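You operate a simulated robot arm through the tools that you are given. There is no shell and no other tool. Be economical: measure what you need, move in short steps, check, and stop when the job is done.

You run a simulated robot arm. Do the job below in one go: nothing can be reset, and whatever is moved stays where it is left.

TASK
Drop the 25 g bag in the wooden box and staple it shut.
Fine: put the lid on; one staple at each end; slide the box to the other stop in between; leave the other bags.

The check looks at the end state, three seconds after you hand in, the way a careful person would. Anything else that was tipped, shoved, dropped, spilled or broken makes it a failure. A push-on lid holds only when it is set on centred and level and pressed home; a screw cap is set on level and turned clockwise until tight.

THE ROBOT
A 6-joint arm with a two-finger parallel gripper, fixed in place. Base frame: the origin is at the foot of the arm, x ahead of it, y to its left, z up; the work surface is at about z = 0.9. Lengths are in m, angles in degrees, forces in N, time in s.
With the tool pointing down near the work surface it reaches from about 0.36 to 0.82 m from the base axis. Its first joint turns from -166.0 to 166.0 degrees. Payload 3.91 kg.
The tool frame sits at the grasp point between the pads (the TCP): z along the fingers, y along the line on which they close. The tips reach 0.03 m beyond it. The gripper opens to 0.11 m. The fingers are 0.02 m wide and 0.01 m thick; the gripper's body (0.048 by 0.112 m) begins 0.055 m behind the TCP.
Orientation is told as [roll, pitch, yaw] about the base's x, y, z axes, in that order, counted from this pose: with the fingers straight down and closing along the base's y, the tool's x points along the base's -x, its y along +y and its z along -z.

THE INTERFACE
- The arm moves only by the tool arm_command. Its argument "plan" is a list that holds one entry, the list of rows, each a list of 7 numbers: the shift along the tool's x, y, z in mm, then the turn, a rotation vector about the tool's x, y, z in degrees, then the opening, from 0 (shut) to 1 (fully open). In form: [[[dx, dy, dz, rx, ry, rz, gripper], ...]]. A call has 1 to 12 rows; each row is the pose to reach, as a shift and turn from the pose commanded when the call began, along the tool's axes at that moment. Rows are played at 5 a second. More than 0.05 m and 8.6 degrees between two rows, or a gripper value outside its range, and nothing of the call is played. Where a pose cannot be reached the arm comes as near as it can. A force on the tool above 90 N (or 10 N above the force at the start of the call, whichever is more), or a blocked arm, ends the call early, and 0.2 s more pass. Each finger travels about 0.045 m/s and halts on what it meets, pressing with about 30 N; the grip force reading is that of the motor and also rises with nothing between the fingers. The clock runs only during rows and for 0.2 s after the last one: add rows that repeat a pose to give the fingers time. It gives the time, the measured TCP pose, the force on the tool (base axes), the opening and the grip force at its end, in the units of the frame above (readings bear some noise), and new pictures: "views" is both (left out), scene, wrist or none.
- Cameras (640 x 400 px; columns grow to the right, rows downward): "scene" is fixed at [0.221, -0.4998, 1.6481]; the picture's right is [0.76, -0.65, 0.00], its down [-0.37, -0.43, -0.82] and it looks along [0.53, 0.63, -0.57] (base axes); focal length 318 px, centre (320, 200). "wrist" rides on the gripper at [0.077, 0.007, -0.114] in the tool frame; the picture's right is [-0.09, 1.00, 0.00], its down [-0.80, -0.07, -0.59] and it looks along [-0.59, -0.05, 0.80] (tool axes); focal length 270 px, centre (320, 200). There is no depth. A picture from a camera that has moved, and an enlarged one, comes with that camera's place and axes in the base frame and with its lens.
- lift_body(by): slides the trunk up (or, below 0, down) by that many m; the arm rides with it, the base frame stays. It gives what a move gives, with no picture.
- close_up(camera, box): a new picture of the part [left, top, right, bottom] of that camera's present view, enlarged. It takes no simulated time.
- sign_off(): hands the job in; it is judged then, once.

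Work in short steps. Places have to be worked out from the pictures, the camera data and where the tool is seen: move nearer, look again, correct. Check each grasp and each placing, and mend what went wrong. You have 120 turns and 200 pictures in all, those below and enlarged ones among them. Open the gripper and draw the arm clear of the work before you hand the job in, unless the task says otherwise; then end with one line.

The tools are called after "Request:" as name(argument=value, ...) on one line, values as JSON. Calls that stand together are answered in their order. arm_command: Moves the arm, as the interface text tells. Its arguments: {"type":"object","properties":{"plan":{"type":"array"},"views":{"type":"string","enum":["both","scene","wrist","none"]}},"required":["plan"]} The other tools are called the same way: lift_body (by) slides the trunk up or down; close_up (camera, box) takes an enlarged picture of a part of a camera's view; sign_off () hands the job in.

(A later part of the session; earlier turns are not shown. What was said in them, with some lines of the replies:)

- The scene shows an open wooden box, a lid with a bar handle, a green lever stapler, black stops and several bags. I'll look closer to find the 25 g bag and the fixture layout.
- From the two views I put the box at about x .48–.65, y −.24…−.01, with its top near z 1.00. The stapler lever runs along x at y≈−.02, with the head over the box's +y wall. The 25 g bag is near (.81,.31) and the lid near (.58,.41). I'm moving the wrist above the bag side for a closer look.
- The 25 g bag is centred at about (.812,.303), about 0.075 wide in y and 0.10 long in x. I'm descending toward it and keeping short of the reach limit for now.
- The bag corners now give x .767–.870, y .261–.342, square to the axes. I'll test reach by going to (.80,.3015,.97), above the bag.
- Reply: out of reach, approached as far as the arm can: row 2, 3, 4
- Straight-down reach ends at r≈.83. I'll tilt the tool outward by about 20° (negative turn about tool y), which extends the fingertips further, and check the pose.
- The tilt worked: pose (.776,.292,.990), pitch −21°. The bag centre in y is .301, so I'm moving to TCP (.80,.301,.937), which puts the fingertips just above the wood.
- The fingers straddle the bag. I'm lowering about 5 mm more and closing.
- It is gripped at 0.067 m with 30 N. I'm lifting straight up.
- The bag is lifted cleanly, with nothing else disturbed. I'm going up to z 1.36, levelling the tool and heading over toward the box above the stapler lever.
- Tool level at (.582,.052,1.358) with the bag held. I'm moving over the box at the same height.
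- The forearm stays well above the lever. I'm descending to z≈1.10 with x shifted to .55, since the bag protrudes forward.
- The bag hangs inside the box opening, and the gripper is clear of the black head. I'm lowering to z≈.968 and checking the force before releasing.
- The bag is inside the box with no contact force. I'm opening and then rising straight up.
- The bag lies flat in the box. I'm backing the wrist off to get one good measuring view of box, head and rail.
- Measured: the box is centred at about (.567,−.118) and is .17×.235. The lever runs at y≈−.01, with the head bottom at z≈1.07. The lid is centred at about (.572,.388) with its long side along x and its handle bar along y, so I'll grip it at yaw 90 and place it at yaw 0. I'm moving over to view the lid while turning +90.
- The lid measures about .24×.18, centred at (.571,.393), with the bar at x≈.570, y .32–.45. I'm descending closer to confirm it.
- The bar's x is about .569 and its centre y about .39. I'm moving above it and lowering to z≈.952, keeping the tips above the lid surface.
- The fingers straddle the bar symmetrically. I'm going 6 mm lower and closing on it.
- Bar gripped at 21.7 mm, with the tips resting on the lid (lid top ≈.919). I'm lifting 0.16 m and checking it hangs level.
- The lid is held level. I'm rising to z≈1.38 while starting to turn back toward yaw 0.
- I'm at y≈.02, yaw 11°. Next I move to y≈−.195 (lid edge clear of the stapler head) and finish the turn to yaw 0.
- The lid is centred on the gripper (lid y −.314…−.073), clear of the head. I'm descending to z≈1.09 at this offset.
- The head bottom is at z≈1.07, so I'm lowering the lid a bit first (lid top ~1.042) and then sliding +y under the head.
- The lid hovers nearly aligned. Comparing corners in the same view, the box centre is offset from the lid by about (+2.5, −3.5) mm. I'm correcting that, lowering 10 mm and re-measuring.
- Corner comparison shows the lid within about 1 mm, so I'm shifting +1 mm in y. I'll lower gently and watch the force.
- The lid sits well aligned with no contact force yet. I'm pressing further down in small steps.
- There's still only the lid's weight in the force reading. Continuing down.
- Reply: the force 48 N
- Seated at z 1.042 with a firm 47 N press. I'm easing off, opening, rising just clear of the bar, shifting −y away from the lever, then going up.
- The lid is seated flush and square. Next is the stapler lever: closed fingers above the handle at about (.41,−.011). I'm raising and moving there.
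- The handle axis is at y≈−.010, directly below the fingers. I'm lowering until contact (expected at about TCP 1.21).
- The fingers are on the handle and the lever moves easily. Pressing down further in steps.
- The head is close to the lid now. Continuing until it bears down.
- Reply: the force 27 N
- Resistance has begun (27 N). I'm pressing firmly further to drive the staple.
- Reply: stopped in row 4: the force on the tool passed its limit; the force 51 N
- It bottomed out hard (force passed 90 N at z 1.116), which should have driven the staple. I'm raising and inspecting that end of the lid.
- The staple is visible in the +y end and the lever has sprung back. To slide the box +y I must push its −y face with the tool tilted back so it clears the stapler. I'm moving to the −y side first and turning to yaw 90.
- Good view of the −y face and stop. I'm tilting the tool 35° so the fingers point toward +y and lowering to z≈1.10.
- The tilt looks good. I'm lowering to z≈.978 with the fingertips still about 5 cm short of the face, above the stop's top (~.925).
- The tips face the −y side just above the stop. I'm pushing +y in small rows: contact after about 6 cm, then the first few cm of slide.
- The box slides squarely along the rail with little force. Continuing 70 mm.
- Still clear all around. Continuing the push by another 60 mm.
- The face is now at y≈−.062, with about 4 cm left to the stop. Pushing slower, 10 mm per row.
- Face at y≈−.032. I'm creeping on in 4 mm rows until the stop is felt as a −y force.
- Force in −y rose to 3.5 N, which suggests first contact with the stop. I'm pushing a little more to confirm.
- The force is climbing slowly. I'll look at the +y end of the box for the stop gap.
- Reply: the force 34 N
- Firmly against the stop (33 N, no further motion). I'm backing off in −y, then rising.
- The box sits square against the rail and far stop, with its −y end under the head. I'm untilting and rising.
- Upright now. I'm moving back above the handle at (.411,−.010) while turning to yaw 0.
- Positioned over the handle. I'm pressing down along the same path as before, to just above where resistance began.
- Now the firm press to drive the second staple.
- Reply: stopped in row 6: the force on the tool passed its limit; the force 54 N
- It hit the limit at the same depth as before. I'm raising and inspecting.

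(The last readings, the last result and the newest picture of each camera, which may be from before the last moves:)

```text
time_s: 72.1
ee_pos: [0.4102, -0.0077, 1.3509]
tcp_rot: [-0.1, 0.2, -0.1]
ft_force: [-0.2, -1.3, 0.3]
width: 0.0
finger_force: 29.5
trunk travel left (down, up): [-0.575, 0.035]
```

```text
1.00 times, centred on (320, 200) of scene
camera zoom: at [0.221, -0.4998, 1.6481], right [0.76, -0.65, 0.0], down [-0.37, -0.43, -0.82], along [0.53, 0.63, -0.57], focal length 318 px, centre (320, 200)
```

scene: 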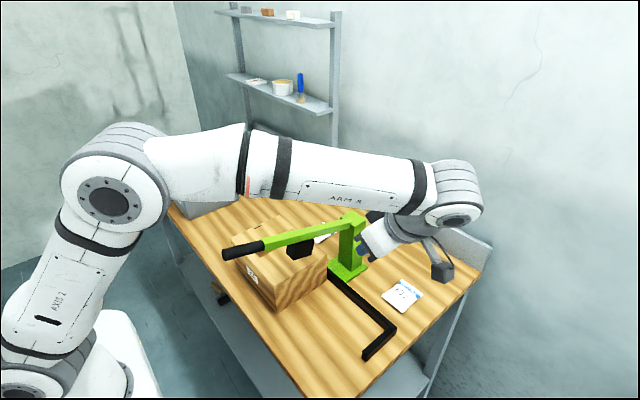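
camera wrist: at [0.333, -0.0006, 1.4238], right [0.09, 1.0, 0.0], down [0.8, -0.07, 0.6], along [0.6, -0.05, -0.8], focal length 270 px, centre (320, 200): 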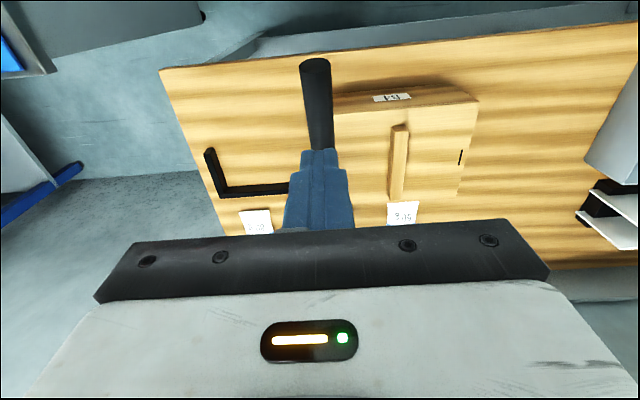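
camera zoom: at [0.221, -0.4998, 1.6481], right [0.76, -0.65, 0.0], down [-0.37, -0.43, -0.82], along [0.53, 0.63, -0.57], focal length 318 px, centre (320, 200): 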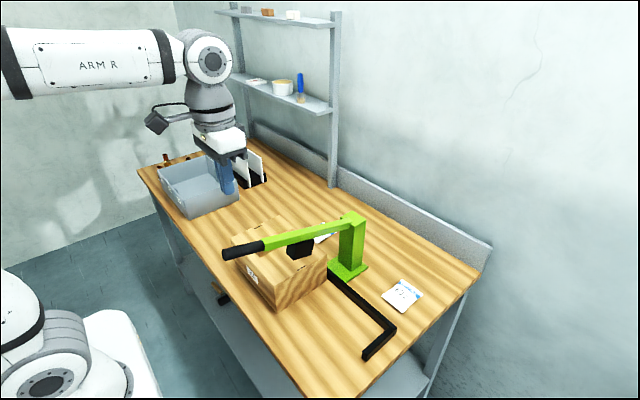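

Both staples are in, one at each end. The lid is flush, the lever is back up and the other bags are untouched. I'm opening the gripper and drawing clear upward.

Request:
arm_command(plan=[[[0, 0, -30, 0, 0, 0, 0.3], [0, 0, -60, 0, 0, 0, 0.6], [0, 0, -80, 0, 0, 0, 1], [0, 0, -80, 0, 0, 0, 1], [0, 0, -80, 0, 0, 0, 1], [0, 0, -80, 0, 0, 0, 1], [0, 0, -80, 0, 0, 0, 1]]], views="both")

```text
time_s: 73.7
ee_pos: [0.4125, -0.0079, 1.4321]
tcp_rot: [-0.2, 0.2, 0.0]
ft_force: [-0.2, -0.1, -0.1]
width: 0.1102
finger_force: 0.1
trunk travel left (down, up): [-0.575, 0.035]
camera wrist: at [0.3352, -0.0005, 1.5486], right [0.09, 1.0, 0.0], down [0.8, -0.07, 0.59], along [0.59, -0.05, -0.81], focal length 270 px, centre (320, 200)
```

scene: 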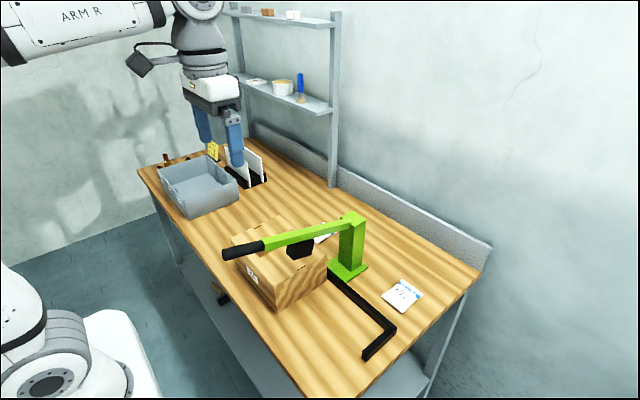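
wrist: 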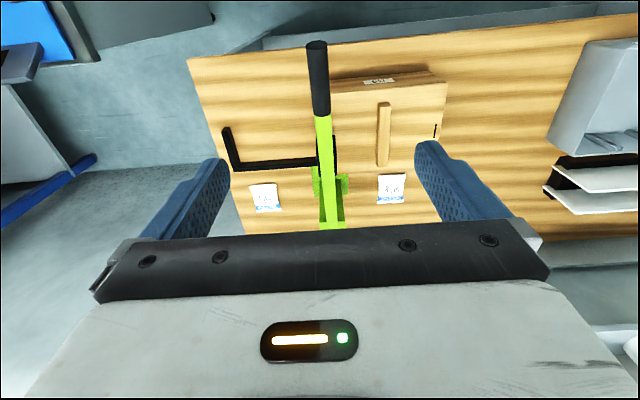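

Everything is in place and the arm is clear with the gripper open, so I'm handing in.

Request:
sign_off()

```text
The job is handed in.
```

The 25 g bag is in the wooden box, the lid is pressed on and stapled at both ends, the box is against the far stop, and the other bags were left where they were.
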